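You operate a simulated robot arm through the tools that you are given. There is no shell and no other tool. Be economical: measure what you need, move in short steps, check, and stop when the job is done.

The job below is to be done with a simulated two-armed robot. You get a single attempt, and the scene is never put back.

JOB
Fold the teal swatch in half, oak block on it, warm lamp alone.
Fine: leave it on the light box and set that to dim.

It is judged by the outcome, as a careful person would: the job done as asked, and still so three seconds after it is handed in. It fails if anything else is knocked over, pushed out of place, dropped, spilled or broken. Flat cloth is picked up by pressing the open fingertips on it (5 to 10 N) and closing them slowly along it; thin cloth reads only 2 to 8 mm in the jaws.

ROBOT AND FRAMES
Two 6-joint arms with two-finger parallel grippers on one trunk, on a base that drives. Base frame: it is fixed to the floor where the robot stands at the start and does not move with it; the origin is under the middle of the robot, x ahead of it, y to its left, z up; the surface under the hand at the start is at about z = 85. Units: cm, rad, N and s.
The left shoulder is at the start at [6, 18.7, 119.7], the right one opposite. With the tool pointing down near the work surface each hand reaches from about 18 to 62 cm from the robot's upright axis, wherever it stands, measured 20 degrees to its own side. Places, roughly: bright switch [50, -40, 90]; cool button [50, -40, 90]; day button [30, -40, 90]; light box [50, -20, 90]; warm button [40, -40, 90]. Payload 1.57 kg a hand.
Tool frame (each hand has its own): the origin (TCP) lies between the finger pads and is the grasp point; the fingertips stand 3 cm ahead of it; z points along the fingers, y is the line along which they close. The gripper opens to 11 cm. The fingers are 2.4 cm wide and 1.2 cm thick; the gripper's body (4.8 by 11.2 cm) begins 7.8 cm behind the TCP.
Orientation is told as [roll, pitch, yaw] about the base's x, y, z axes, in that order, counted from this pose: with the fingers straight down and closing along the base's y, the tool's x points along the base's -x, its y along +y and its z along -z.

CONTROLS
- The arms move only by the tool step_arm. It takes "left_targets", "right_targets" or both (then of equal length, played together; a hand with none holds still); each is a list of rows, each a list of 7 numbers: the turn, a rotation vector about the tool's x, y, z in units of 90 degrees (1.0 is 90 degrees), then the shift along the tool's x, y, z in units of 100 mm (1.0 is 100 mm), then the gripper command, from -1 (shut) to 1 (fully open), values between in proportion. In form: [[rx, ry, rz, x, y, z, claw], ...]. A call has 1 to 12 rows; each row is the pose to reach, as a shift and turn from the pose commanded when the call began, along the tool's axes at that moment. A call with a number of a shift or a turn outside -1 to 1 is refused whole. A row lasts 0.2 s, in which the tool goes at most 5 cm and 0.15 rad; a call with a longer step from one row to the next is refused whole, and so is a gripper value outside its range. Where a pose cannot be reached the arm comes as near as it can. A force on the tool above 40 N (or 10 N above the force at the start of the call, whichever is more), or a blocked arm, ends the call early, and 0.2 s more pass. The fingers move at their own pace (about 15.3 cm/s each) and stop on an object; they squeeze with about 23 N. The grip force told is the motor's: it shows also when the fingers shut on nothing. Time passes only in rows, and 0.2 s behind the last, so rows that repeat a pose let the fingers close. The reply holds the time, the measured pose of the TCP, the force on the tool along the base axes, the opening and the grip force, in the units named above and with some noise, with the torque about the TCP (base axes, N m) and any sound that the robot's microphone picked up, and new pictures: "show" is both (left out), scene, wrist or none (wrist: the cameras of the hands that moved).
- Cameras (640 x 400 px; columns grow to the right, rows downward): "scene" is now at [0.01, -3.18, 172.58]; the picture's right is [-0.48, -0.88, 0.00], its down [-0.76, 0.41, -0.50] and it looks along [0.44, -0.24, -0.87] (base axes); focal length 266 px, centre (320, 200). "left" rides on the left gripper at [7, -1.6, -14.1] in its tool frame; the picture's right is [0.23, 0.97, 0.00], its down [-0.86, 0.20, -0.48] and it looks along [-0.47, 0.11, 0.88] (tool axes); focal length 222 px, centre (320, 200). "right" rides on the right gripper at [7, 1.6, -14.1] in its tool frame; the picture's right is [-0.23, 0.97, 0.00], its down [-0.86, -0.20, -0.48] and it looks along [-0.47, -0.11, 0.88] (tool axes); focal length 222 px, centre (320, 200). There is no depth. A picture from a camera that has moved, and an enlarged one, comes with that camera's place and axes in the base frame and with its lens.
- raise_lower(by): slides the trunk up (or, below 0, down) by that many cm; the arms and the scene camera ride with it, the base frame stays. It gives what a move gives, with no picture.
- base_move(legs): drives the robot by 1 to 6 legs, each [ahead, left, turn to the left] in cm, cm and rad, along the robot's own axes; the way and the turn of a leg run together, so that a leg with both is an arc; at most 150 cm and 3.142 rad a leg. The arms and the cameras ride along, it lands a little off, and it stops where it bumps. It gives what a move gives, and a new picture of the scene camera.
- turn_head(pan, tilt): turns the head with the scene camera to pan (to the left, within 1.501 rad either way) and tilt (down, from -0.506 to 1.204), counted from straight ahead of the robot. It gives what a move gives, and a new picture of the scene camera.
- inspect(camera, box): a new picture of the part [left, top, right, bottom] of that camera's present view, enlarged. The clock stands still meanwhile.
- job_done(): hands the job in; it is judged then, once.

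Go step by step. Nothing tells you exact positions but the pictures and the camera data: compare them with the known pose of the tool, close in by small moves and look again before you grip or let go. The budget is 120 turns and 260 pictures, counting those below and the enlarged ones. Unless the task says otherwise, let go and move clear before handing in.

The tools are called after "Request:" by a JSON object that holds its "method" and its "body". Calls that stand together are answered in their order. step_arm: Moves the arms, as the interface text tells. Its arguments: {"type":"object","properties":{"left_targets":{"type":"array","items":{"type":"array","items":{"type":"number"}}},"right_targets":{"type":"array","items":{"type":"array","items":{"type":"number"}}},"show":{"type":"string","enum":["both","scene","wrist","none"]}},"required":[]} The other tools are called the same way: raise_lower (by) slides the trunk up or down; base_move (legs) drives the base; turn_head (pan, tilt) turns the head that bears the scene camera; inspect (camera, box) takes an enlarged picture of a part of a camera's view; job_done () hands the job in.

At the start:

```text
time: 0.0
left_eef_pos: [39.87, -7.37, 119.24]
left_tcp_rot: [0.0, 0.0, 0.001]
left_ft_force: [-0.2, -0.5, 1.2]
left_torque: [-0.01, 0.01, -0.01]
left_opening: 11.0
left_grasp_force: 0.1
right_eef_pos: [28.68, -40.68, 121.77]
right_tcp_rot: [0.0, 0.001, 0.0]
right_ft_force: [0.5, 0.5, -0.3]
right_torque: [0.02, -0.01, 0.0]
right_opening: 11.0
right_grasp_force: 0.0
trunk travel left (down, up): [-82.5, 16.5]
robot x, y, heading: [-0.2, -0.08, -0.002]
head pan, tilt: [-0.496, 1.047]
```

scene: 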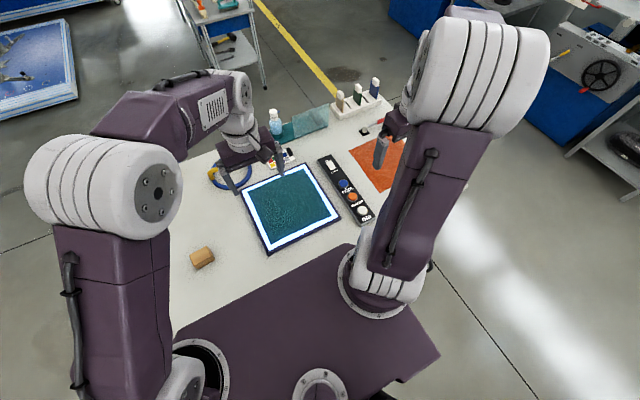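
right: 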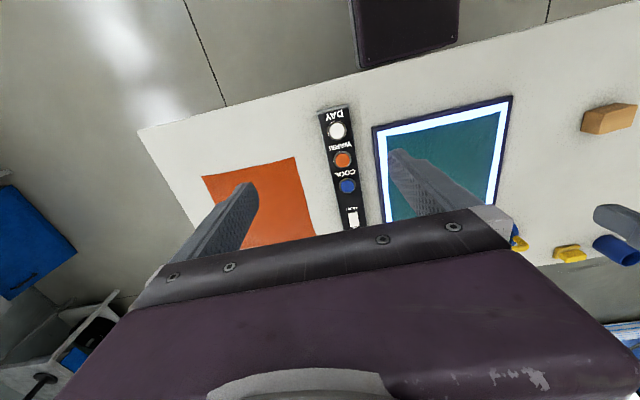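
left: 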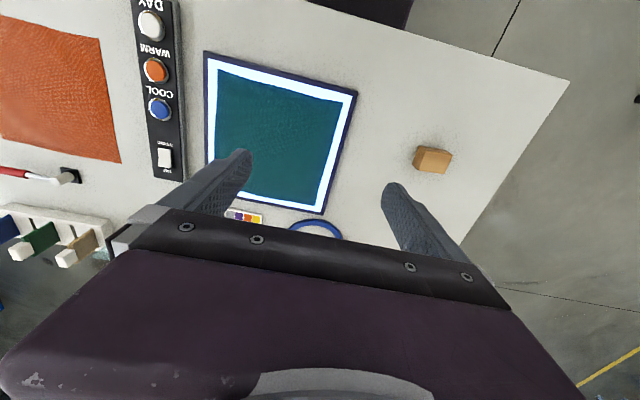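

I see the teal swatch lying on the lit light box, the control strip (day, warm, cool, switch) to its right, an orange cloth beyond, and the oak block at the left. I'll look closer first.

Request:
{"method": "inspect", "body": {"camera": "scene", "box": [180, 80, 420, 280]}}

Request:
{"method": "inspect", "body": {"camera": "left", "box": [100, 0, 500, 250]}}

Request:
{"method": "inspect", "body": {"camera": "left", "box": [110, 0, 230, 200]}}

```text
2.00 times, centred on (300, 180) of scene
camera zoom: at [0.01, -3.18, 172.58], right [-0.48, -0.88, 0.0], down [-0.76, 0.41, -0.5], along [0.44, -0.24, -0.87], focal length 533 px, centre (360, 240)
```

zoom: 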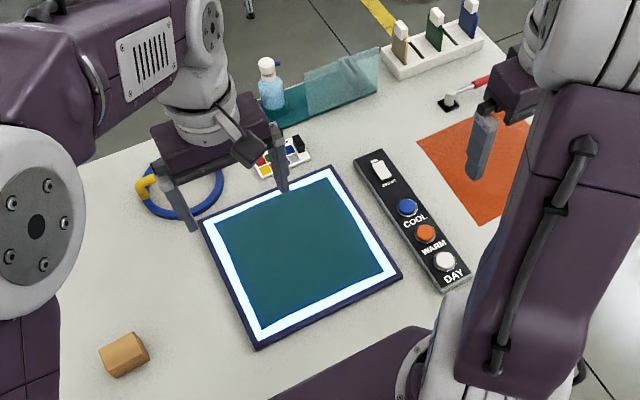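

```text
1.60 times, centred on (300, 125) of left
camera zoom: at [33.05, -9.13, 133.26], right [-0.23, 0.97, 0.0], down [0.86, 0.2, 0.48], along [0.47, 0.11, -0.88], focal length 355 px, centre (352, 320)
```

zoom: 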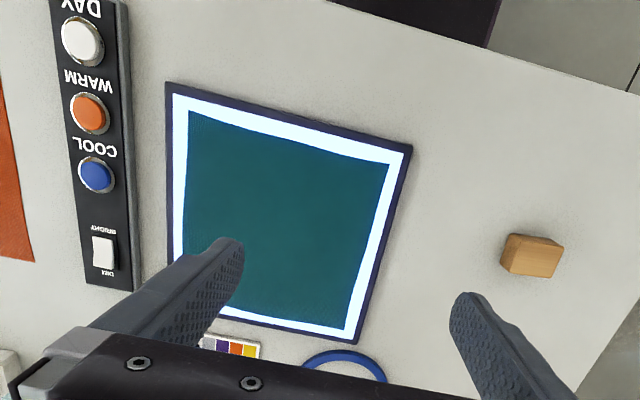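

```text
2.00 times, centred on (170, 100) of left
camera zoom: at [33.05, -9.13, 133.26], right [-0.23, 0.97, 0.0], down [0.86, 0.2, 0.48], along [0.47, 0.11, -0.88], focal length 444 px, centre (620, 400)
```

zoom: 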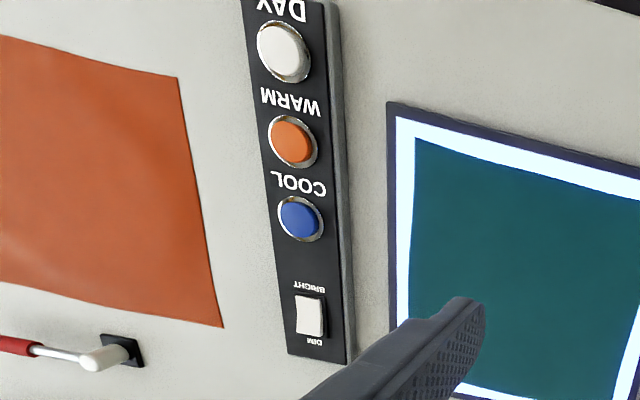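

Estimates: swatch spans x 36–58, y −27…−4; strip at y≈−38 (day 32, warm 39, cool 45, switch 55); block near (43, 18). I'll shift the base right so that everything is well within reach of both hands.

Request:
{"method": "base_move", "body": {"legs": [[0, -16, 0]]}}

Request:
{"method": "turn_head", "body": {"pan": 0, "tilt": 1.0}}

```text
time: 1.4
left_eef_pos: [39.95, -23.07, 119.23]
left_tcp_rot: [-0.004, 0.0, 0.0]
left_ft_force: [0.1, 1.1, 0.4]
left_torque: [-0.03, -0.01, 0.0]
left_opening: 11.0
left_grasp_force: 0.0
right_eef_pos: [28.45, -56.32, 121.95]
right_tcp_rot: [-0.003, -0.001, -0.001]
right_ft_force: [-0.7, 0.7, 0.8]
right_torque: [-0.04, 0.0, 0.04]
right_opening: 11.01
right_grasp_force: 0.1
trunk travel left (down, up): [-82.5, 16.5]
robot x, y, heading: [0.29, -16.35, 0.001]
head pan, tilt: [-0.496, 1.047]
camera scene: at [0.0, -18.7, 172.59], right [-0.48, -0.88, 0.0], down [-0.76, 0.41, -0.5], along [0.44, -0.24, -0.87], focal length 266 px, centre (320, 200)
```

scene: 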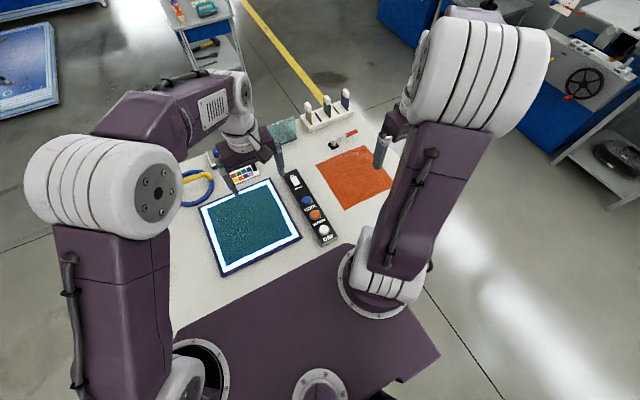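

```text
time: 2.4
left_eef_pos: [39.91, -23.57, 119.13]
left_tcp_rot: [0.0, -0.001, -0.001]
left_ft_force: [-0.6, -0.4, 0.1]
left_torque: [0.01, 0.01, 0.02]
left_opening: 11.03
left_grasp_force: 0.1
right_eef_pos: [28.5, -56.7, 121.76]
right_tcp_rot: [-0.001, 0.001, -0.001]
right_ft_force: [0.1, -0.3, 0.0]
right_torque: [0.01, 0.04, -0.01]
right_opening: 10.97
right_grasp_force: 0.0
trunk travel left (down, up): [-82.5, 16.5]
robot x, y, heading: [0.09, -16.09, -0.002]
head pan, tilt: [0.0, 1.0]
camera scene: at [1.11, -16.06, 172.91], right [0.0, -1.0, 0.0], down [-0.84, 0.0, -0.54], along [0.54, 0.0, -0.84], focal length 266 px, centre (320, 200)
```

scene: 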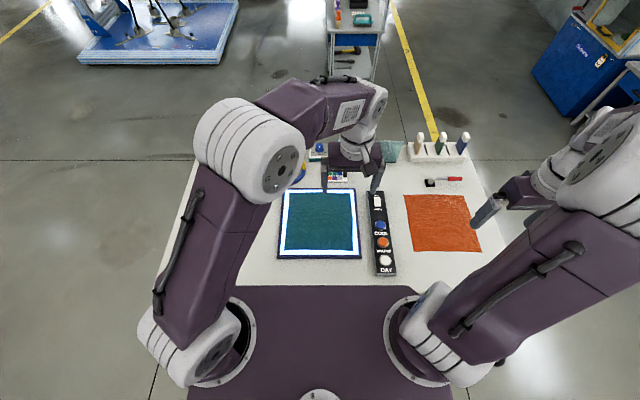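

Request:
{"method": "step_arm", "body": {"left_targets": [[0, 0, 0, 0, 0.45, 0, 1], [0, 0, 0, 0, 0.9, 0, 1], [0, 0, 0, 0.4, 1, 0, 1], [0, 0, 0, 0.8, 1, 0, 1], [0, 0, 0, 0.8, 1, 0, 1]], "show": "none"}}

Request:
{"method": "inspect", "body": {"camera": "scene", "box": [260, 130, 500, 280]}}

Request:
{"method": "inspect", "body": {"camera": "scene", "box": [350, 180, 414, 220]}}

Request:
{"method": "inspect", "body": {"camera": "scene", "box": [270, 180, 370, 264]}}

```text
time: 3.5
left_eef_pos: [32.14, -13.34, 119.15]
left_tcp_rot: [0.0, 0.0, 0.0]
left_ft_force: [0.1, 1.7, 0.2]
left_torque: [-0.02, 0.02, 0.01]
left_opening: 10.99
left_grasp_force: 0.0
right_eef_pos: [28.64, -56.69, 121.81]
right_tcp_rot: [0.0, 0.002, 0.001]
right_ft_force: [-0.2, -0.3, 0.1]
right_torque: [0.03, 0.02, 0.02]
right_opening: 11.02
right_grasp_force: 0.1
trunk travel left (down, up): [-82.5, 16.5]
robot x, y, heading: [-0.12, -15.76, 0.002]
head pan, tilt: [0.0, 1.0]
```

```text
2.67 times, centred on (380, 205) of scene
camera zoom: at [1.27, -15.91, 172.91], right [0.0, -1.0, 0.0], down [-0.84, 0.0, -0.54], along [0.54, 0.0, -0.84], focal length 710 px, centre (160, 187)
```

zoom: 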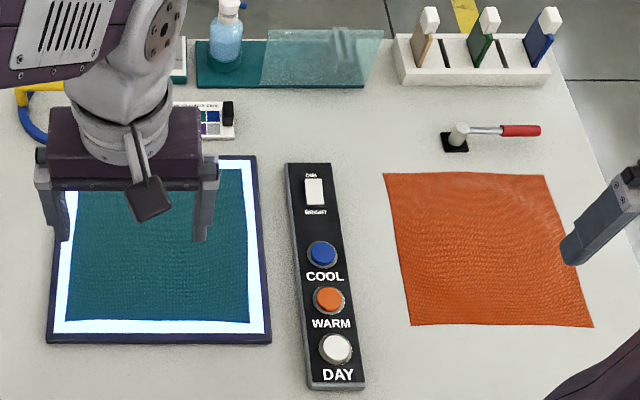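

```text
10.00 times, centred on (382, 200) of scene
camera zoom: at [1.27, -15.91, 172.91], right [0.0, -1.0, 0.0], down [-0.84, 0.0, -0.54], along [0.54, 0.0, -0.84], focal length 2664 px, centre (-300, 200)
```

zoom: 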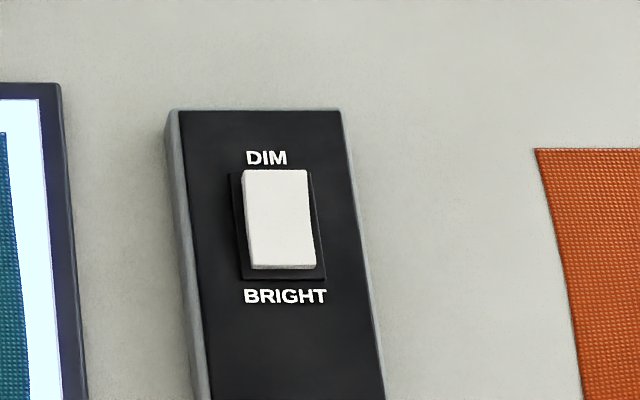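

```text
4.76 times, centred on (320, 222) of scene
camera zoom: at [1.27, -15.91, 172.91], right [0.0, -1.0, 0.0], down [-0.84, 0.0, -0.54], along [0.54, 0.0, -0.84], focal length 1269 px, centre (320, 95)
```

zoom: 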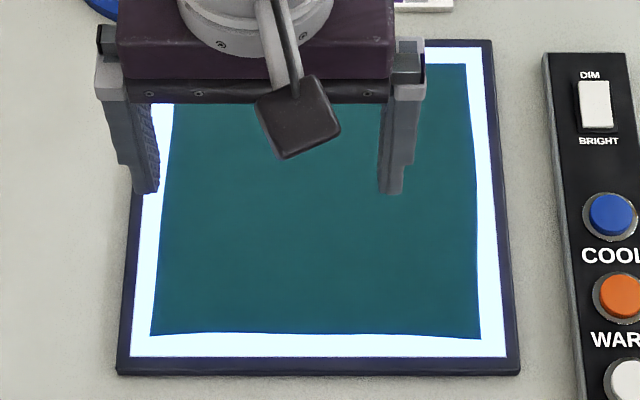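

The rocker's DIM end is the far one at about x 56. I'll bring the right hand, closed, above it.

Request:
{"method": "step_arm", "body": {"right_targets": [[0, 0, 0, -0.25, 0.25, 0.2, -1], [0, 0, 0, -0.5, 0.5, 0.4, -1], [0, 0, 0, -0.75, 0.72, 0.6, -1], [0, 0, 0, -1, 0.94, 0.8, -1]], "show": "none"}}

Request:
{"method": "step_arm", "body": {"right_targets": [[0, 0, 0, -0.25, 0.25, 0.2, -1], [0, 0, 0, -0.5, 0.5, 0.4, -1], [0, 0, 0, -0.75, 0.72, 0.6, -1], [0, 0, 0, -1, 0.94, 0.8, -1], [0, 0, 0, -1, 0.94, 0.8, -1]], "show": "none"}}

Request:
{"method": "step_arm", "body": {"right_targets": [[0, 0, 0, -0.3, 0, 0.1, -1], [0, 0, 0, -0.6, 0, 0.3, -1], [0, 0, 0, -0.87, 0, 0.5, -1], [0, 0, 0, -0.87, 0, 0.6, -1], [0, 0, 0, -0.87, 0, 0.6, -1]]}}

```text
time: 4.5
left_eef_pos: [32.42, -13.37, 119.09]
left_tcp_rot: [-0.001, 0.001, 0.0]
left_ft_force: [1.0, 0.5, 0.4]
left_torque: [-0.01, 0.04, 0.0]
left_opening: 11.0
left_grasp_force: 0.1
right_eef_pos: [39.07, -47.04, 114.08]
right_tcp_rot: [0.0, 0.003, 0.0]
right_ft_force: [0.3, 0.3, 0.4]
right_torque: [-0.01, 0.03, -0.03]
right_opening: 0.0
right_grasp_force: 21.4
trunk travel left (down, up): [-82.5, 16.5]
robot x, y, heading: [-0.23, -15.95, -0.002]
head pan, tilt: [0.0, 1.0]
```

```text
time: 5.8
left_eef_pos: [32.25, -13.53, 119.26]
left_tcp_rot: [0.0, 0.0, -0.001]
left_ft_force: [0.3, 0.2, 0.2]
left_torque: [0.02, 0.0, -0.02]
left_opening: 11.0
left_grasp_force: 0.0
right_eef_pos: [48.54, -37.81, 105.6]
right_tcp_rot: [0.001, 0.0, -0.001]
right_ft_force: [-0.1, -0.5, -0.5]
right_torque: [-0.01, -0.03, 0.0]
right_opening: 0.0
right_grasp_force: 21.2
trunk travel left (down, up): [-82.5, 16.5]
robot x, y, heading: [-0.06, -16.01, 0.003]
head pan, tilt: [0.0, 1.0]
```

```text
time: 7.0
left_eef_pos: [32.22, -13.38, 119.15]
left_tcp_rot: [0.001, 0.001, -0.001]
left_ft_force: [-0.1, 0.0, -0.3]
left_torque: [0.02, -0.03, -0.02]
left_opening: 11.0
left_grasp_force: 0.0
right_eef_pos: [57.28, -37.73, 99.82]
right_tcp_rot: [0.002, 0.0, -0.001]
right_ft_force: [-0.1, -0.1, -0.8]
right_torque: [0.01, 0.02, 0.05]
right_opening: 0.0
right_grasp_force: 22.1
trunk travel left (down, up): [-82.5, 16.5]
robot x, y, heading: [-0.01, -15.92, -0.004]
head pan, tilt: [0.0, 1.0]
camera scene: at [1.1, -15.95, 172.91], right [0.0, -1.0, 0.0], down [-0.84, 0.0, -0.54], along [0.54, 0.0, -0.84], focal length 266 px, centre (320, 200)
camera right: at [50.22, -36.08, 113.94], right [0.23, 0.97, 0.0], down [0.86, -0.2, 0.48], along [0.47, -0.11, -0.88], focal length 222 px, centre (320, 200)
```

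scene: 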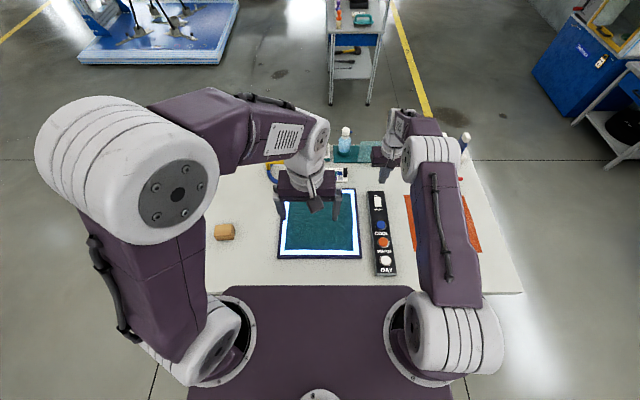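
right: 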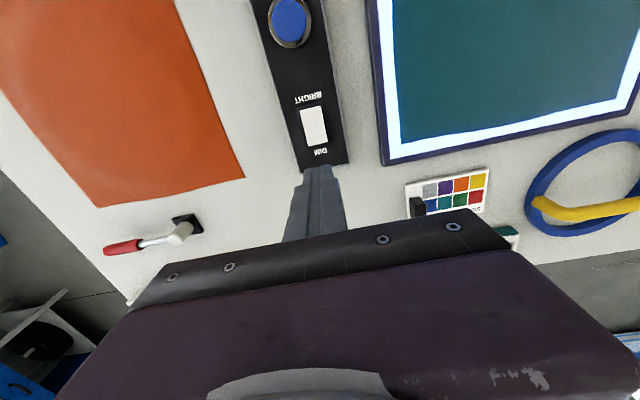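

Request:
{"method": "step_arm", "body": {"right_targets": [[0, 0, 0, 0.08, -0.01, 0.3, -1], [0, 0, 0, 0.08, -0.01, 0.6, -1], [0, 0, 0, 0.08, -0.01, 0.6, -1]], "show": "wrist"}}

Request:
{"method": "inspect", "body": {"camera": "right", "box": [250, 60, 410, 200]}}

```text
time: 7.8
left_eef_pos: [32.2, -13.33, 119.24]
left_tcp_rot: [0.0, 0.001, 0.0]
left_ft_force: [-0.3, -0.3, 0.5]
left_torque: [0.02, -0.01, -0.01]
left_opening: 10.98
left_grasp_force: 0.1
right_eef_pos: [56.47, -38.07, 93.75]
right_tcp_rot: [-0.001, 0.0, 0.0]
right_ft_force: [-0.1, -0.1, 0.3]
right_torque: [-0.01, 0.0, 0.02]
right_opening: 0.0
right_grasp_force: 21.4
trunk travel left (down, up): [-82.5, 16.5]
robot x, y, heading: [0.39, -15.63, 0.0]
head pan, tilt: [0.0, 1.0]
camera right: at [49.45, -36.41, 107.91], right [0.23, 0.97, 0.0], down [0.85, -0.2, 0.48], along [0.47, -0.11, -0.88], focal length 222 px, centre (320, 200)
```

right: 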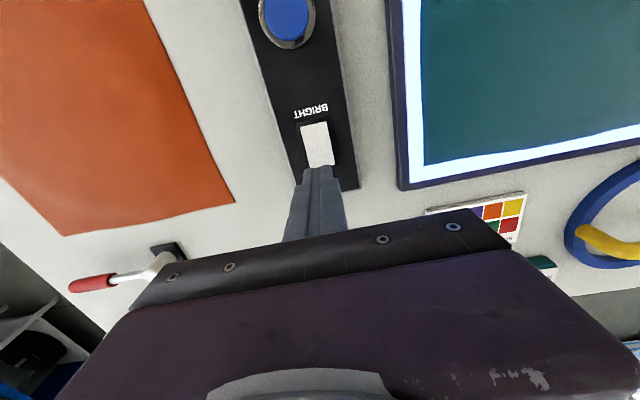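

```text
2.86 times, centred on (330, 130) of right
camera zoom: at [49.45, -36.41, 107.91], right [0.23, 0.97, 0.0], down [0.85, -0.2, 0.48], along [0.47, -0.11, -0.88], focal length 635 px, centre (291, 400)
```

zoom: 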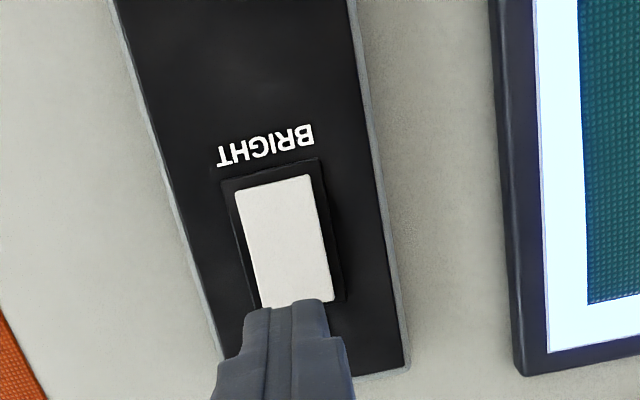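

Request:
{"method": "step_arm", "body": {"right_targets": [[0, 0, 0, 0, 0.02, 0.1, -1], [0, 0, 0, 0, 0.02, 0.15, -1], [0, 0, 0, 0, 0.02, 0.2, -1], [0, 0, 0, 0, 0.02, 0.23, -1], [0, 0, 0, 0, 0.02, 0.26, -1], [0, 0, 0, 0, 0.02, 0.29, -1], [0, 0, 0, 0, 0.02, 0.31, -1]]}}

```text
time: 9.3
left_eef_pos: [32.28, -13.27, 119.27]
left_tcp_rot: [0.0, 0.0, 0.0]
left_ft_force: [-0.5, -0.2, -0.4]
left_torque: [-0.01, -0.01, 0.0]
left_opening: 11.0
left_grasp_force: 0.1
right_eef_pos: [56.39, -37.76, 90.92]
right_tcp_rot: [0.001, -0.006, 0.0]
right_ft_force: [3.4, 2.5, 12.8]
right_torque: [0.07, 0.06, -0.03]
right_opening: 0.0
right_grasp_force: 21.4
trunk travel left (down, up): [-82.5, 16.5]
robot x, y, heading: [-0.15, -15.9, 0.001]
head pan, tilt: [0.0, 1.0]
camera scene: at [0.97, -15.81, 172.93], right [0.0, -1.0, 0.0], down [-0.84, 0.0, -0.54], along [0.54, 0.0, -0.84], focal length 266 px, centre (320, 200)
camera right: at [49.31, -36.11, 104.96], right [0.23, 0.97, 0.0], down [0.85, -0.2, 0.48], along [0.47, -0.11, -0.88], focal length 222 px, centre (320, 200)
```

scene: 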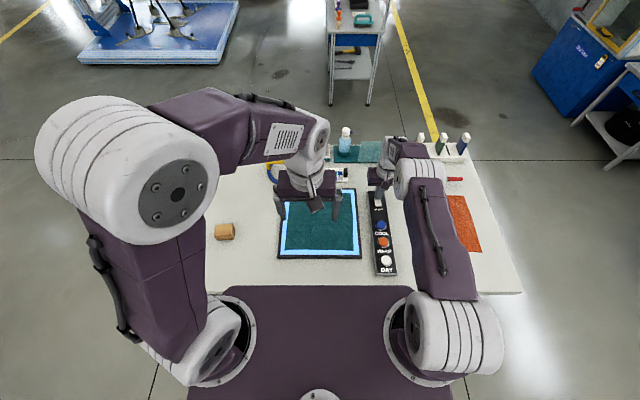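
right: 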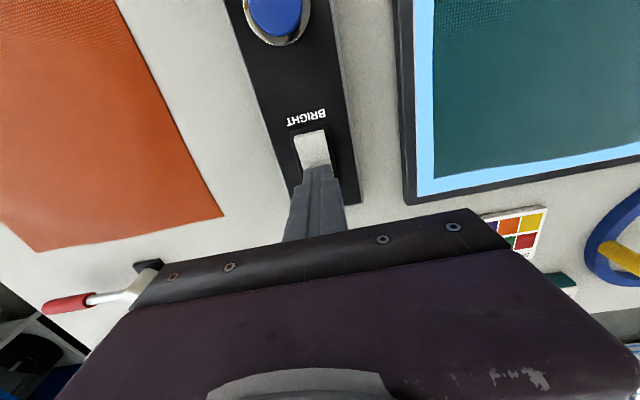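

The light box dimmed on the press. Now lift and hover over the warm button.

Request:
{"method": "step_arm", "body": {"right_targets": [[0, 0, 0, 0, 0, -0.3, -1], [0, 0, 0, 0.05, 0, -0.6, -1], [0, 0, 0, 0.5, 0, -0.6, -1], [0, 0, 0, 0.95, 0, -0.6, -1]], "show": "none"}}

Request:
{"method": "step_arm", "body": {"right_targets": [[0, 0, 0, 0.45, 0, 0, -1], [0, 0, 0, 0.87, 0.02, 0.1, -1], [0, 0, 0, 0.87, 0.02, 0.2, -1], [0, 0, 0, 0.87, 0.02, 0.2, -1]]}}

Request:
{"method": "inspect", "body": {"camera": "right", "box": [240, 40, 420, 200]}}

Request:
{"method": "inspect", "body": {"camera": "scene", "box": [350, 160, 430, 280]}}

```text
time: 10.3
left_eef_pos: [32.13, -13.46, 119.23]
left_tcp_rot: [0.001, -0.002, 0.0]
left_ft_force: [-0.7, 0.9, -0.8]
left_torque: [-0.02, 0.01, -0.01]
left_opening: 11.0
left_grasp_force: 0.0
right_eef_pos: [46.79, -37.69, 97.01]
right_tcp_rot: [0.0, -0.003, 0.0]
right_ft_force: [-0.1, -0.4, 0.6]
right_torque: [-0.04, -0.03, -0.01]
right_opening: 0.02
right_grasp_force: 21.0
trunk travel left (down, up): [-82.5, 16.5]
robot x, y, heading: [-0.06, -15.82, -0.002]
head pan, tilt: [0.0, 1.0]
```

```text
time: 11.3
left_eef_pos: [32.28, -13.38, 119.23]
left_tcp_rot: [0.001, -0.001, 0.0]
left_ft_force: [0.0, -0.3, 0.0]
left_torque: [-0.01, 0.01, -0.02]
left_opening: 11.01
left_grasp_force: 0.2
right_eef_pos: [38.08, -37.71, 94.89]
right_tcp_rot: [-0.003, 0.0, -0.001]
right_ft_force: [-0.4, -0.1, 0.3]
right_torque: [-0.04, -0.01, 0.02]
right_opening: 0.0
right_grasp_force: 20.6
trunk travel left (down, up): [-82.5, 16.5]
robot x, y, heading: [-0.26, -15.86, -0.002]
head pan, tilt: [0.0, 1.0]
camera scene: at [1.11, -15.96, 172.91], right [0.0, -1.0, 0.0], down [-0.84, 0.0, -0.54], along [0.54, 0.0, -0.84], focal length 266 px, centre (320, 200)
camera right: at [31.09, -36.03, 108.98], right [0.23, 0.97, 0.0], down [0.85, -0.2, 0.48], along [0.47, -0.11, -0.88], focal length 222 px, centre (320, 200)
```

scene: 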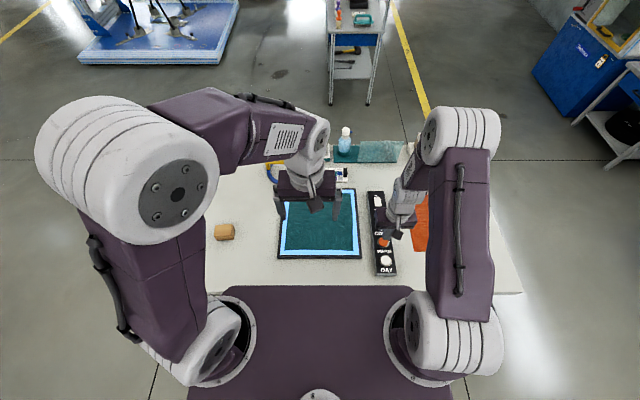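
right: 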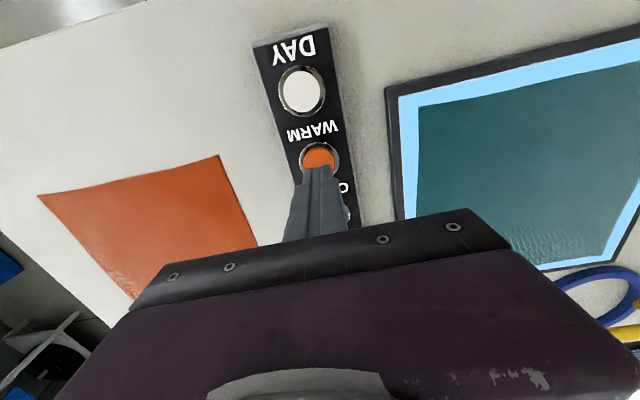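

```text
2.50 times, centred on (330, 120) of right
camera zoom: at [31.09, -36.03, 108.98], right [0.23, 0.97, 0.0], down [0.85, -0.2, 0.48], along [0.47, -0.11, -0.88], focal length 555 px, centre (295, 400)
```

zoom: 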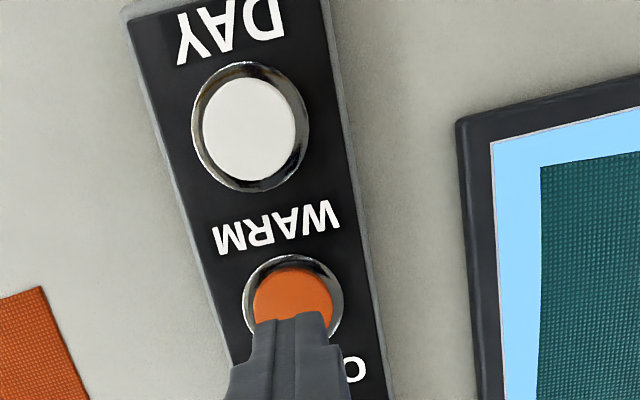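

```text
3.33 times, centred on (390, 220) of scene
camera zoom: at [1.11, -15.96, 172.91], right [0.0, -1.0, 0.0], down [-0.84, 0.0, -0.54], along [0.54, 0.0, -0.84], focal length 888 px, centre (87, 133)
```

zoom: 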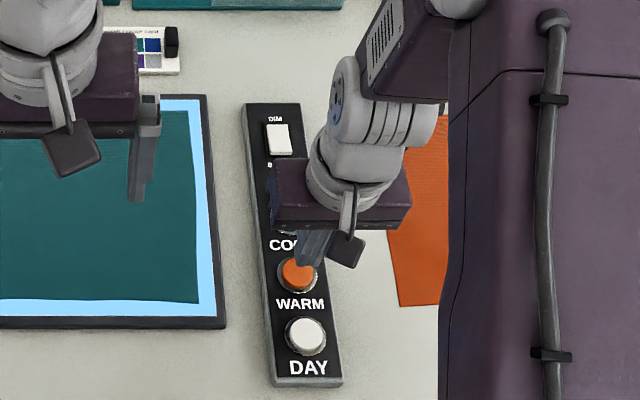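

Request:
{"method": "step_arm", "body": {"right_targets": [[0, 0, 0, 0.04, 0, 0.1, -1], [0, 0, 0, 0.04, 0, 0.18, -1], [0, 0, 0, 0.04, 0, 0.23, -1], [0, 0, 0, 0.04, 0, 0.27, -1], [0, 0, 0, 0.04, 0, 0.3, -1], [0, 0, 0, 0.04, 0, 0.33, -1]]}}

```text
time: 12.8
left_eef_pos: [32.28, -13.37, 119.28]
left_tcp_rot: [0.0, 0.001, 0.0]
left_ft_force: [-0.5, 0.6, 0.2]
left_torque: [0.0, 0.0, 0.01]
left_opening: 10.98
left_grasp_force: 0.1
right_eef_pos: [37.95, -37.66, 91.46]
right_tcp_rot: [0.001, 0.001, 0.0]
right_ft_force: [-0.1, 0.9, -0.3]
right_torque: [0.0, 0.0, -0.03]
right_opening: 0.03
right_grasp_force: 21.0
trunk travel left (down, up): [-82.5, 16.5]
robot x, y, heading: [-0.0, -16.04, -0.006]
head pan, tilt: [0.0, 1.0]
camera scene: at [1.1, -15.96, 172.91], right [0.0, -1.0, 0.0], down [-0.84, 0.0, -0.54], along [0.54, 0.0, -0.84], focal length 266 px, centre (320, 200)
camera right: at [30.77, -36.0, 105.54], right [0.23, 0.97, 0.0], down [0.86, -0.2, 0.48], along [0.47, -0.11, -0.88], focal length 222 px, centre (320, 200)
```

scene: 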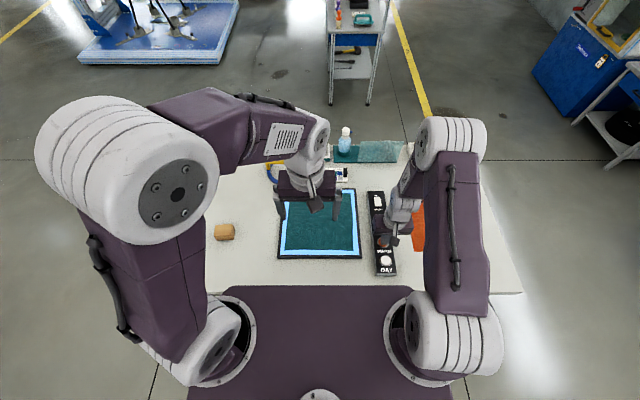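
right: 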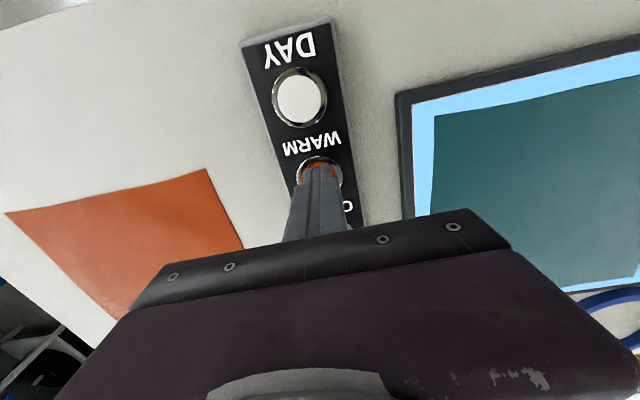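

Request:
{"method": "step_arm", "body": {"right_targets": [[0, 0, 0, 0, 0, 0.03, -1], [0, 0, 0, 0, 0, 0.06, -1], [0, 0, 0, 0, 0, 0.09, -1], [0, 0, 0, 0, 0, 0.12, -1]]}}

```text
time: 13.8
left_eef_pos: [32.21, -13.43, 119.29]
left_tcp_rot: [0.001, 0.001, 0.0]
left_ft_force: [-0.6, -1.6, 0.9]
left_torque: [0.0, 0.02, 0.0]
left_opening: 11.0
left_grasp_force: 0.0
right_eef_pos: [37.82, -37.5, 90.31]
right_tcp_rot: [-0.001, -0.003, 0.001]
right_ft_force: [2.6, -3.2, 12.6]
right_torque: [-0.12, -0.08, -0.04]
right_opening: 0.0
right_grasp_force: 21.6
trunk travel left (down, up): [-82.5, 16.5]
robot x, y, heading: [-0.35, -15.8, -0.001]
head pan, tilt: [0.0, 1.0]
heard: click
camera scene: at [0.99, -15.96, 172.94], right [0.0, -1.0, 0.0], down [-0.84, 0.0, -0.54], along [0.54, 0.0, -0.84], focal length 266 px, centre (320, 200)
camera right: at [30.73, -35.94, 104.45], right [0.23, 0.97, 0.0], down [0.85, -0.2, 0.48], along [0.47, -0.11, -0.88], focal length 222 px, centre (320, 200)
```

scene: 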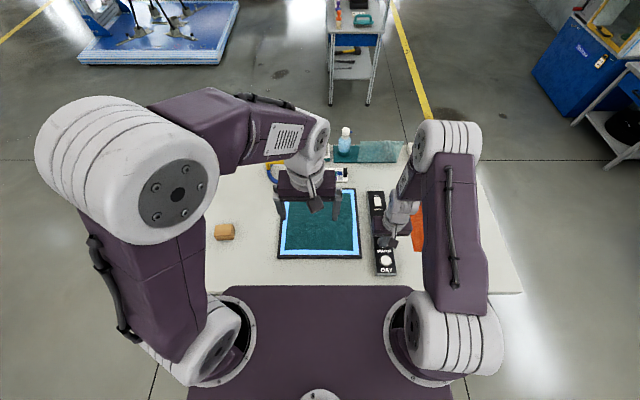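
right: 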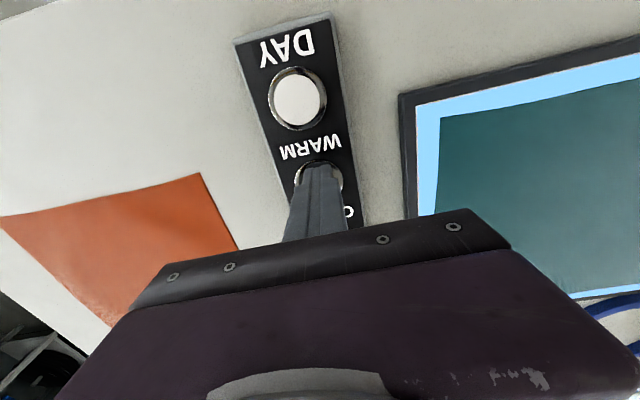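

Request:
{"method": "step_arm", "body": {"right_targets": [[0, 0, 0, 0, 0, -0.3, -1], [0, 0, 0, 0, 0, -0.7, -1], [0, 0, 0, 0.4, -0.2, -0.9, -1], [0, 0, 0, 0.8, -0.4, -0.9, -1], [0, 0, 0, 0.8, -0.4, -0.9, -1]]}}

Request:
{"method": "inspect", "body": {"camera": "scene", "box": [260, 130, 500, 280]}}

Request:
{"method": "turn_head", "body": {"pan": 0, "tilt": -0.3}}

```text
time: 14.9
left_eef_pos: [32.26, -13.28, 119.15]
left_tcp_rot: [0.0, 0.0, 0.0]
left_ft_force: [-0.1, -0.3, 0.5]
left_torque: [-0.01, -0.02, -0.01]
left_opening: 11.01
left_grasp_force: 0.0
right_eef_pos: [29.77, -41.44, 99.71]
right_tcp_rot: [0.0, 0.0, -0.001]
right_ft_force: [-0.6, -0.6, 0.3]
right_torque: [-0.01, 0.02, 0.03]
right_opening: 0.03
right_grasp_force: 21.3
trunk travel left (down, up): [-82.5, 16.5]
robot x, y, heading: [0.04, -16.05, 0.002]
head pan, tilt: [0.0, 1.0]
camera scene: at [1.2, -15.85, 172.91], right [0.0, -1.0, 0.0], down [-0.84, 0.0, -0.54], along [0.54, 0.0, -0.84], focal length 266 px, centre (320, 200)
camera right: at [22.85, -39.78, 113.77], right [0.23, 0.97, 0.0], down [0.86, -0.2, 0.48], along [0.47, -0.11, -0.88], focal length 222 px, centre (320, 200)
```

scene: 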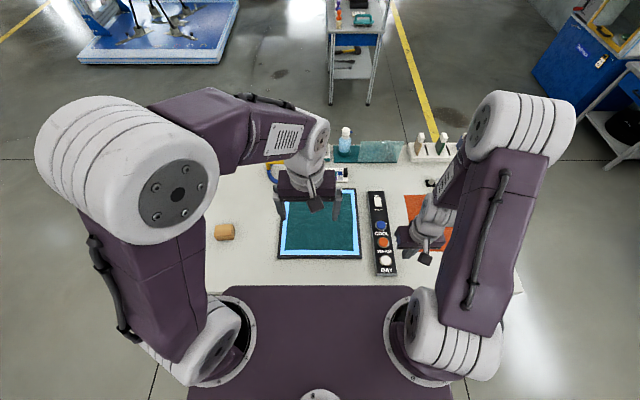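
right: 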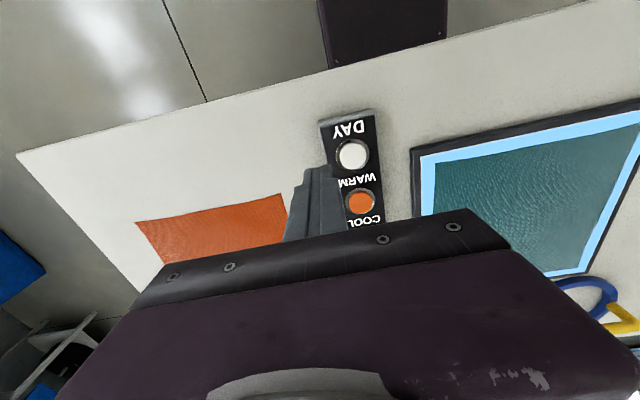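

```text
2.67 times, centred on (380, 205) of scene
camera zoom: at [1.2, -15.85, 172.91], right [0.0, -1.0, 0.0], down [-0.84, 0.0, -0.54], along [0.54, 0.0, -0.84], focal length 710 px, centre (160, 187)
```

zoom: 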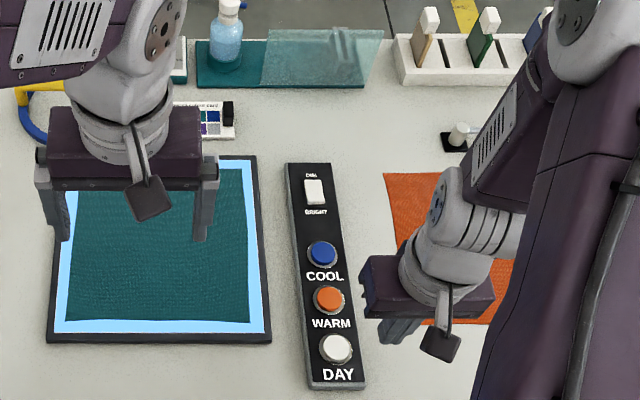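

```text
time: 16.4
left_eef_pos: [32.3, -13.41, 119.23]
left_tcp_rot: [0.0, 0.001, 0.0]
left_ft_force: [0.4, -0.7, -0.1]
left_torque: [0.0, -0.02, -0.01]
left_opening: 11.0
left_grasp_force: 0.0
right_eef_pos: [29.87, -41.43, 99.73]
right_tcp_rot: [-0.001, 0.001, -0.001]
right_ft_force: [-0.7, 0.3, 0.3]
right_torque: [0.0, 0.04, 0.04]
right_opening: 0.01
right_grasp_force: 21.9
trunk travel left (down, up): [-82.5, 16.5]
robot x, y, heading: [0.21, -16.12, -0.001]
head pan, tilt: [0.0, -0.3]
camera scene: at [2.01, -15.97, 184.18], right [0.0, -1.0, 0.0], down [0.29, 0.0, -0.96], along [0.96, 0.0, 0.29], focal length 266 px, centre (320, 200)
```

scene: 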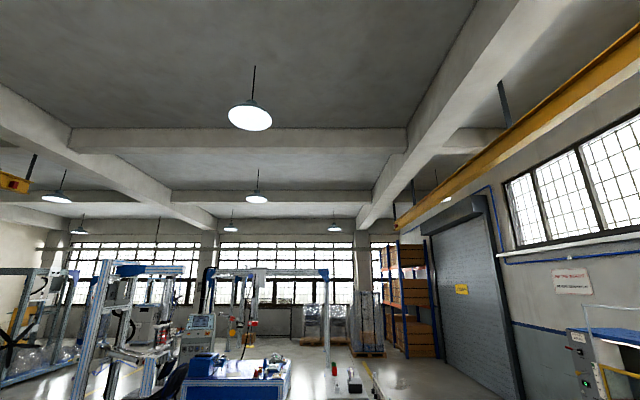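

Request:
{"method": "turn_head", "body": {"pan": 0, "tilt": 1.0}}

Request:
{"method": "inspect", "body": {"camera": "scene", "box": [345, 185, 405, 280]}}

Request:
{"method": "inspect", "body": {"camera": "right", "box": [310, 100, 470, 240]}}

```text
time: 17.9
left_eef_pos: [32.16, -13.34, 119.24]
left_tcp_rot: [0.0, 0.002, -0.001]
left_ft_force: [-0.1, -0.4, -0.3]
left_torque: [0.01, 0.0, 0.01]
left_opening: 11.0
left_grasp_force: 0.1
right_eef_pos: [29.95, -41.45, 99.62]
right_tcp_rot: [-0.001, -0.001, 0.0]
right_ft_force: [0.0, 0.4, -0.7]
right_torque: [0.01, 0.01, -0.01]
right_opening: 0.01
right_grasp_force: 21.1
trunk travel left (down, up): [-82.5, 16.5]
robot x, y, heading: [-0.1, -15.65, -0.003]
head pan, tilt: [0.0, 1.0]
camera scene: at [1.12, -15.96, 172.92], right [0.0, -1.0, 0.0], down [-0.84, 0.0, -0.54], along [0.54, 0.0, -0.84], focal length 266 px, centre (320, 200)
```

scene: 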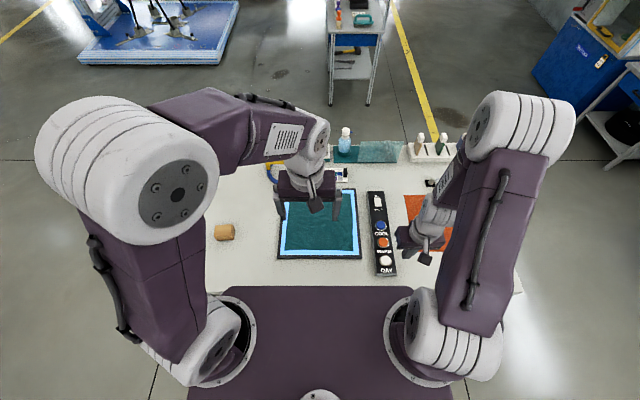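

```text
4.21 times, centred on (375, 232) of scene
camera zoom: at [1.12, -15.96, 172.92], right [0.0, -1.0, 0.0], down [-0.84, 0.0, -0.54], along [0.54, 0.0, -0.84], focal length 1122 px, centre (88, 63)
```

zoom: 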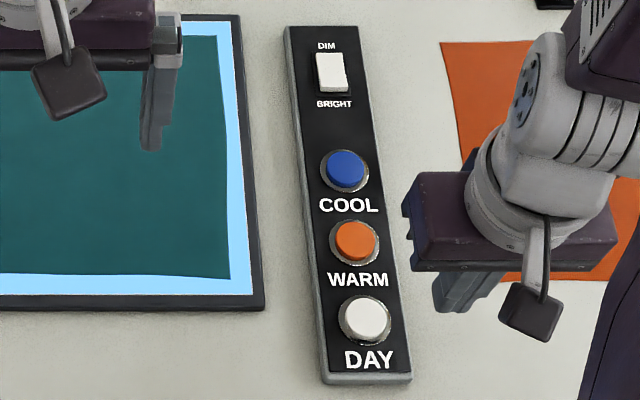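

```text
2.86 times, centred on (390, 170) of right
camera zoom: at [22.83, -39.84, 113.76], right [0.23, 0.97, 0.0], down [0.86, -0.2, 0.48], along [0.47, -0.11, -0.88], focal length 635 px, centre (120, 286)
```

zoom: 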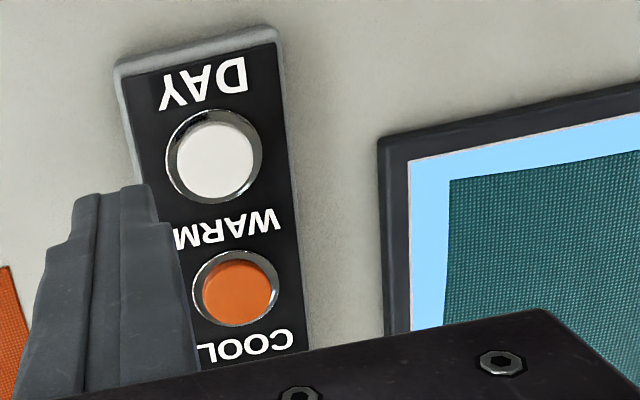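

A click was heard, yet the light box still looks bluish. I'll press warm again, hold it, and look for a change.

Request:
{"method": "step_arm", "body": {"right_targets": [[0, 0, 0, -0.4, 0.2, 0, -1], [0, 0, 0, -0.8, 0.39, 0, -1], [0, 0, 0, -0.8, 0.39, 0.4, -1], [0, 0, 0, -0.8, 0.39, 0.75, -1], [0, 0, 0, -0.8, 0.39, 0.82, -1]], "show": "none"}}

Request:
{"method": "step_arm", "body": {"right_targets": [[0, 0, 0, 0, 0, 0.03, -1], [0, 0, 0, 0, 0, 0.06, -1], [0, 0, 0, 0, 0, 0.09, -1], [0, 0, 0, 0, 0, 0.12, -1], [0, 0, 0, 0, 0, 0.14, -1], [0, 0, 0, 0, 0, 0.14, -1]]}}

Request:
{"method": "step_arm", "body": {"right_targets": [[0, 0, 0, 0, 0, -0.3, -1], [0, 0, 0, 0, 0, -0.7, -1], [0, 0, 0, 0.4, -0.2, -0.9, -1], [0, 0, 0, 0.8, -0.4, -0.9, -1], [0, 0, 0, 0.8, -0.4, -0.9, -1]]}}

```text
time: 19.1
left_eef_pos: [32.17, -13.37, 119.15]
left_tcp_rot: [0.001, 0.003, 0.0]
left_ft_force: [0.0, 0.2, -0.1]
left_torque: [0.01, -0.01, -0.03]
left_opening: 11.0
left_grasp_force: 0.1
right_eef_pos: [37.99, -37.94, 91.07]
right_tcp_rot: [-0.001, 0.001, -0.001]
right_ft_force: [0.0, -1.2, 0.5]
right_torque: [0.01, -0.04, 0.03]
right_opening: 0.01
right_grasp_force: 20.7
trunk travel left (down, up): [-82.5, 16.5]
robot x, y, heading: [0.16, -15.96, -0.002]
head pan, tilt: [0.0, 1.0]
```

```text
time: 20.2
left_eef_pos: [32.02, -13.34, 119.29]
left_tcp_rot: [-0.001, -0.003, 0.0]
left_ft_force: [-0.6, -0.6, 0.7]
left_torque: [0.01, -0.05, -0.01]
left_opening: 10.99
left_grasp_force: 0.0
right_eef_pos: [37.78, -37.83, 90.09]
right_tcp_rot: [-0.002, -0.012, -0.003]
right_ft_force: [-2.3, -1.3, 20.5]
right_torque: [-0.02, 0.15, 0.03]
right_opening: 0.0
right_grasp_force: 21.0
trunk travel left (down, up): [-82.5, 16.5]
robot x, y, heading: [-0.23, -16.11, -0.001]
head pan, tilt: [0.0, 1.0]
heard: click
stopped in row 5 (right hand): the force on the tool passed its limit at 46 N (the readings are from after the stop); the commanded pose is now the measured one
camera scene: at [0.67, -15.83, 172.92], right [0.0, -1.0, 0.0], down [-0.84, 0.0, -0.54], along [0.54, 0.0, -0.84], focal length 266 px, centre (320, 200)
camera right: at [30.67, -36.11, 104.17], right [0.23, 0.97, 0.0], down [0.85, -0.2, 0.49], along [0.47, -0.11, -0.87], focal length 222 px, centre (320, 200)
```

scene: 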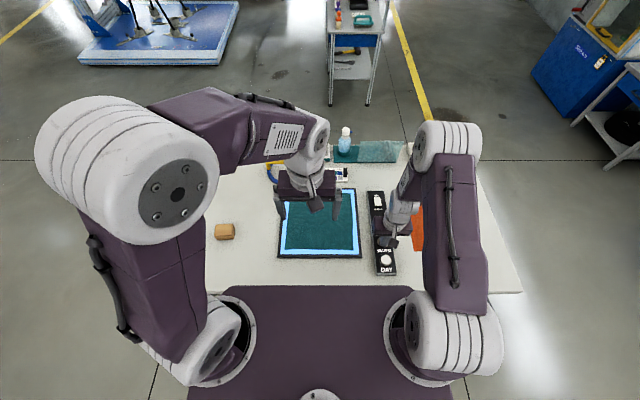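
right: 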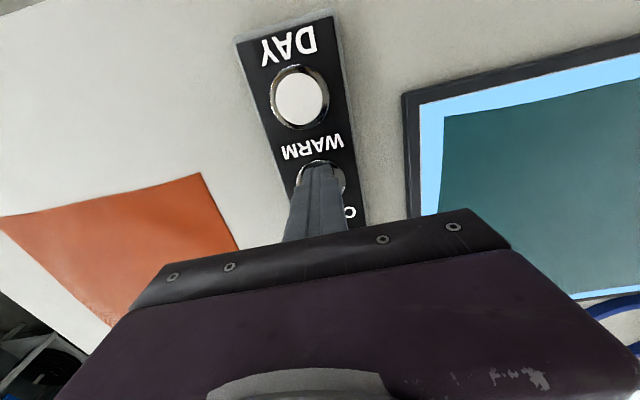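

```text
time: 21.4
left_eef_pos: [32.26, -13.29, 119.13]
left_tcp_rot: [0.0, 0.001, 0.001]
left_ft_force: [-0.1, 0.9, 0.0]
left_torque: [0.0, -0.02, 0.01]
left_opening: 10.99
left_grasp_force: 0.1
right_eef_pos: [30.03, -41.59, 98.92]
right_tcp_rot: [0.0, -0.004, -0.001]
right_ft_force: [0.7, 0.2, -0.5]
right_torque: [0.02, 0.02, 0.03]
right_opening: 0.0
right_grasp_force: 21.6
trunk travel left (down, up): [-82.5, 16.5]
robot x, y, heading: [0.04, -15.72, -0.003]
head pan, tilt: [0.0, 1.0]
camera scene: at [1.15, -15.86, 172.91], right [0.0, -1.0, 0.0], down [-0.84, 0.0, -0.54], along [0.54, 0.0, -0.84], focal length 266 px, centre (320, 200)
camera right: at [22.76, -39.94, 112.95], right [0.23, 0.97, 0.0], down [0.85, -0.2, 0.48], along [0.47, -0.11, -0.88], focal length 222 px, centre (320, 200)
```

scene: 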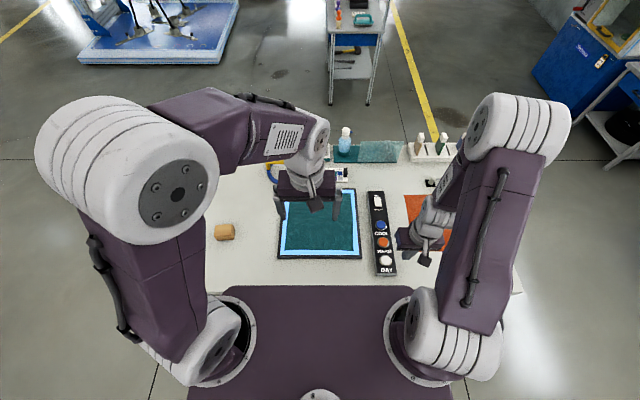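
right: 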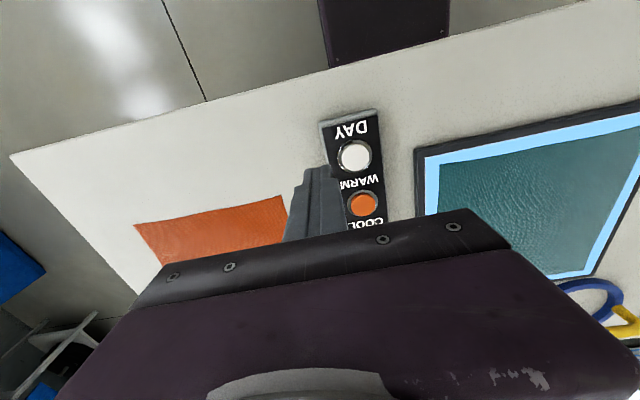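

Request:
{"method": "turn_head", "body": {"pan": 0.8, "tilt": 0.2}}

Request:
{"method": "turn_head", "body": {"pan": -0.8, "tilt": 0.2}}

Request:
{"method": "turn_head", "body": {"pan": 0.35, "tilt": 0.9}}

```text
time: 22.5
left_eef_pos: [32.23, -13.36, 119.17]
left_tcp_rot: [0.0, 0.0, -0.001]
left_ft_force: [-0.1, -0.5, 0.0]
left_torque: [0.02, 0.01, -0.05]
left_opening: 10.99
left_grasp_force: 0.0
right_eef_pos: [29.9, -41.69, 98.86]
right_tcp_rot: [-0.003, -0.005, 0.0]
right_ft_force: [0.2, -0.3, 0.3]
right_torque: [-0.01, 0.01, 0.01]
right_opening: 0.0
right_grasp_force: 21.4
trunk travel left (down, up): [-82.5, 16.5]
robot x, y, heading: [0.1, -15.99, -0.002]
head pan, tilt: [0.799, 0.201]
camera scene: at [0.67, -9.3, 179.78], right [0.72, -0.7, 0.0], down [-0.14, -0.14, -0.98], along [0.68, 0.7, -0.2], focal length 266 px, centre (320, 200)
```

scene: 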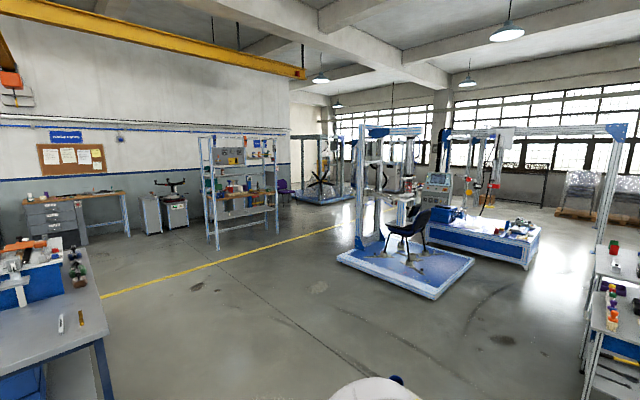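

```text
time: 24.2
left_eef_pos: [32.2, -13.43, 119.33]
left_tcp_rot: [0.0, -0.001, 0.001]
left_ft_force: [0.0, 0.1, -0.2]
left_torque: [0.04, -0.01, -0.01]
left_opening: 10.99
left_grasp_force: 0.0
right_eef_pos: [29.9, -41.72, 98.77]
right_tcp_rot: [-0.002, -0.004, 0.0]
right_ft_force: [-0.9, -1.5, -0.2]
right_torque: [-0.04, -0.01, 0.01]
right_opening: 0.0
right_grasp_force: 21.2
trunk travel left (down, up): [-82.5, 16.5]
robot x, y, heading: [0.34, -15.99, -0.005]
head pan, tilt: [-0.799, 0.201]
camera scene: at [0.65, -22.65, 179.79], right [-0.72, -0.7, 0.0], down [-0.14, 0.14, -0.98], along [0.68, -0.7, -0.2], focal length 266 px, centre (320, 200)
```

scene: 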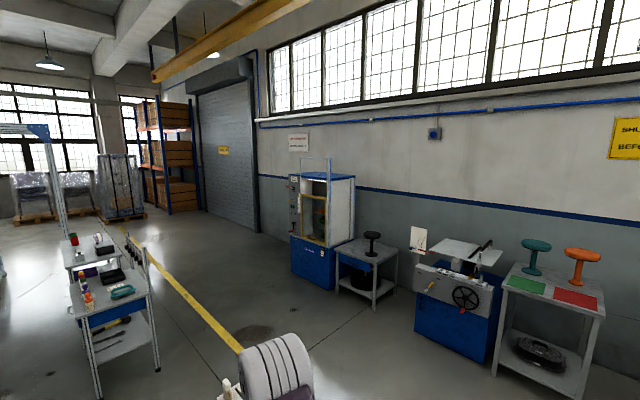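

```text
time: 25.5
left_eef_pos: [32.14, -13.32, 119.28]
left_tcp_rot: [-0.001, 0.0, 0.0]
left_ft_force: [-0.2, -0.3, -0.1]
left_torque: [-0.01, -0.02, -0.01]
left_opening: 10.99
left_grasp_force: 0.0
right_eef_pos: [29.83, -41.6, 98.84]
right_tcp_rot: [-0.003, -0.007, 0.0]
right_ft_force: [0.1, -0.7, 0.3]
right_torque: [0.04, 0.01, 0.01]
right_opening: 0.0
right_grasp_force: 20.8
trunk travel left (down, up): [-82.5, 16.5]
robot x, y, heading: [-0.23, -15.87, 0.001]
head pan, tilt: [0.351, 0.901]
camera scene: at [1.26, -13.38, 173.64], right [0.34, -0.94, 0.0], down [-0.74, -0.27, -0.62], along [0.58, 0.21, -0.78], focal length 266 px, centre (320, 200)
```

scene: 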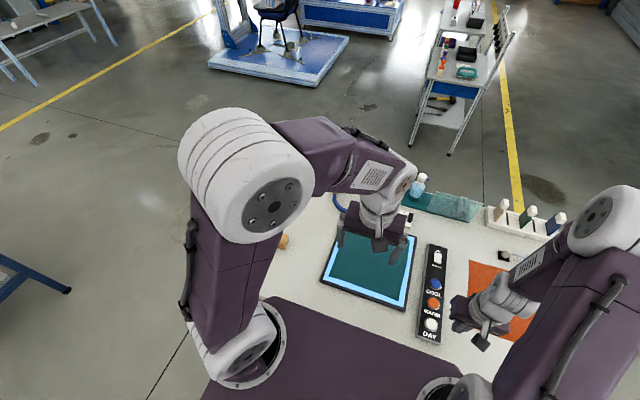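

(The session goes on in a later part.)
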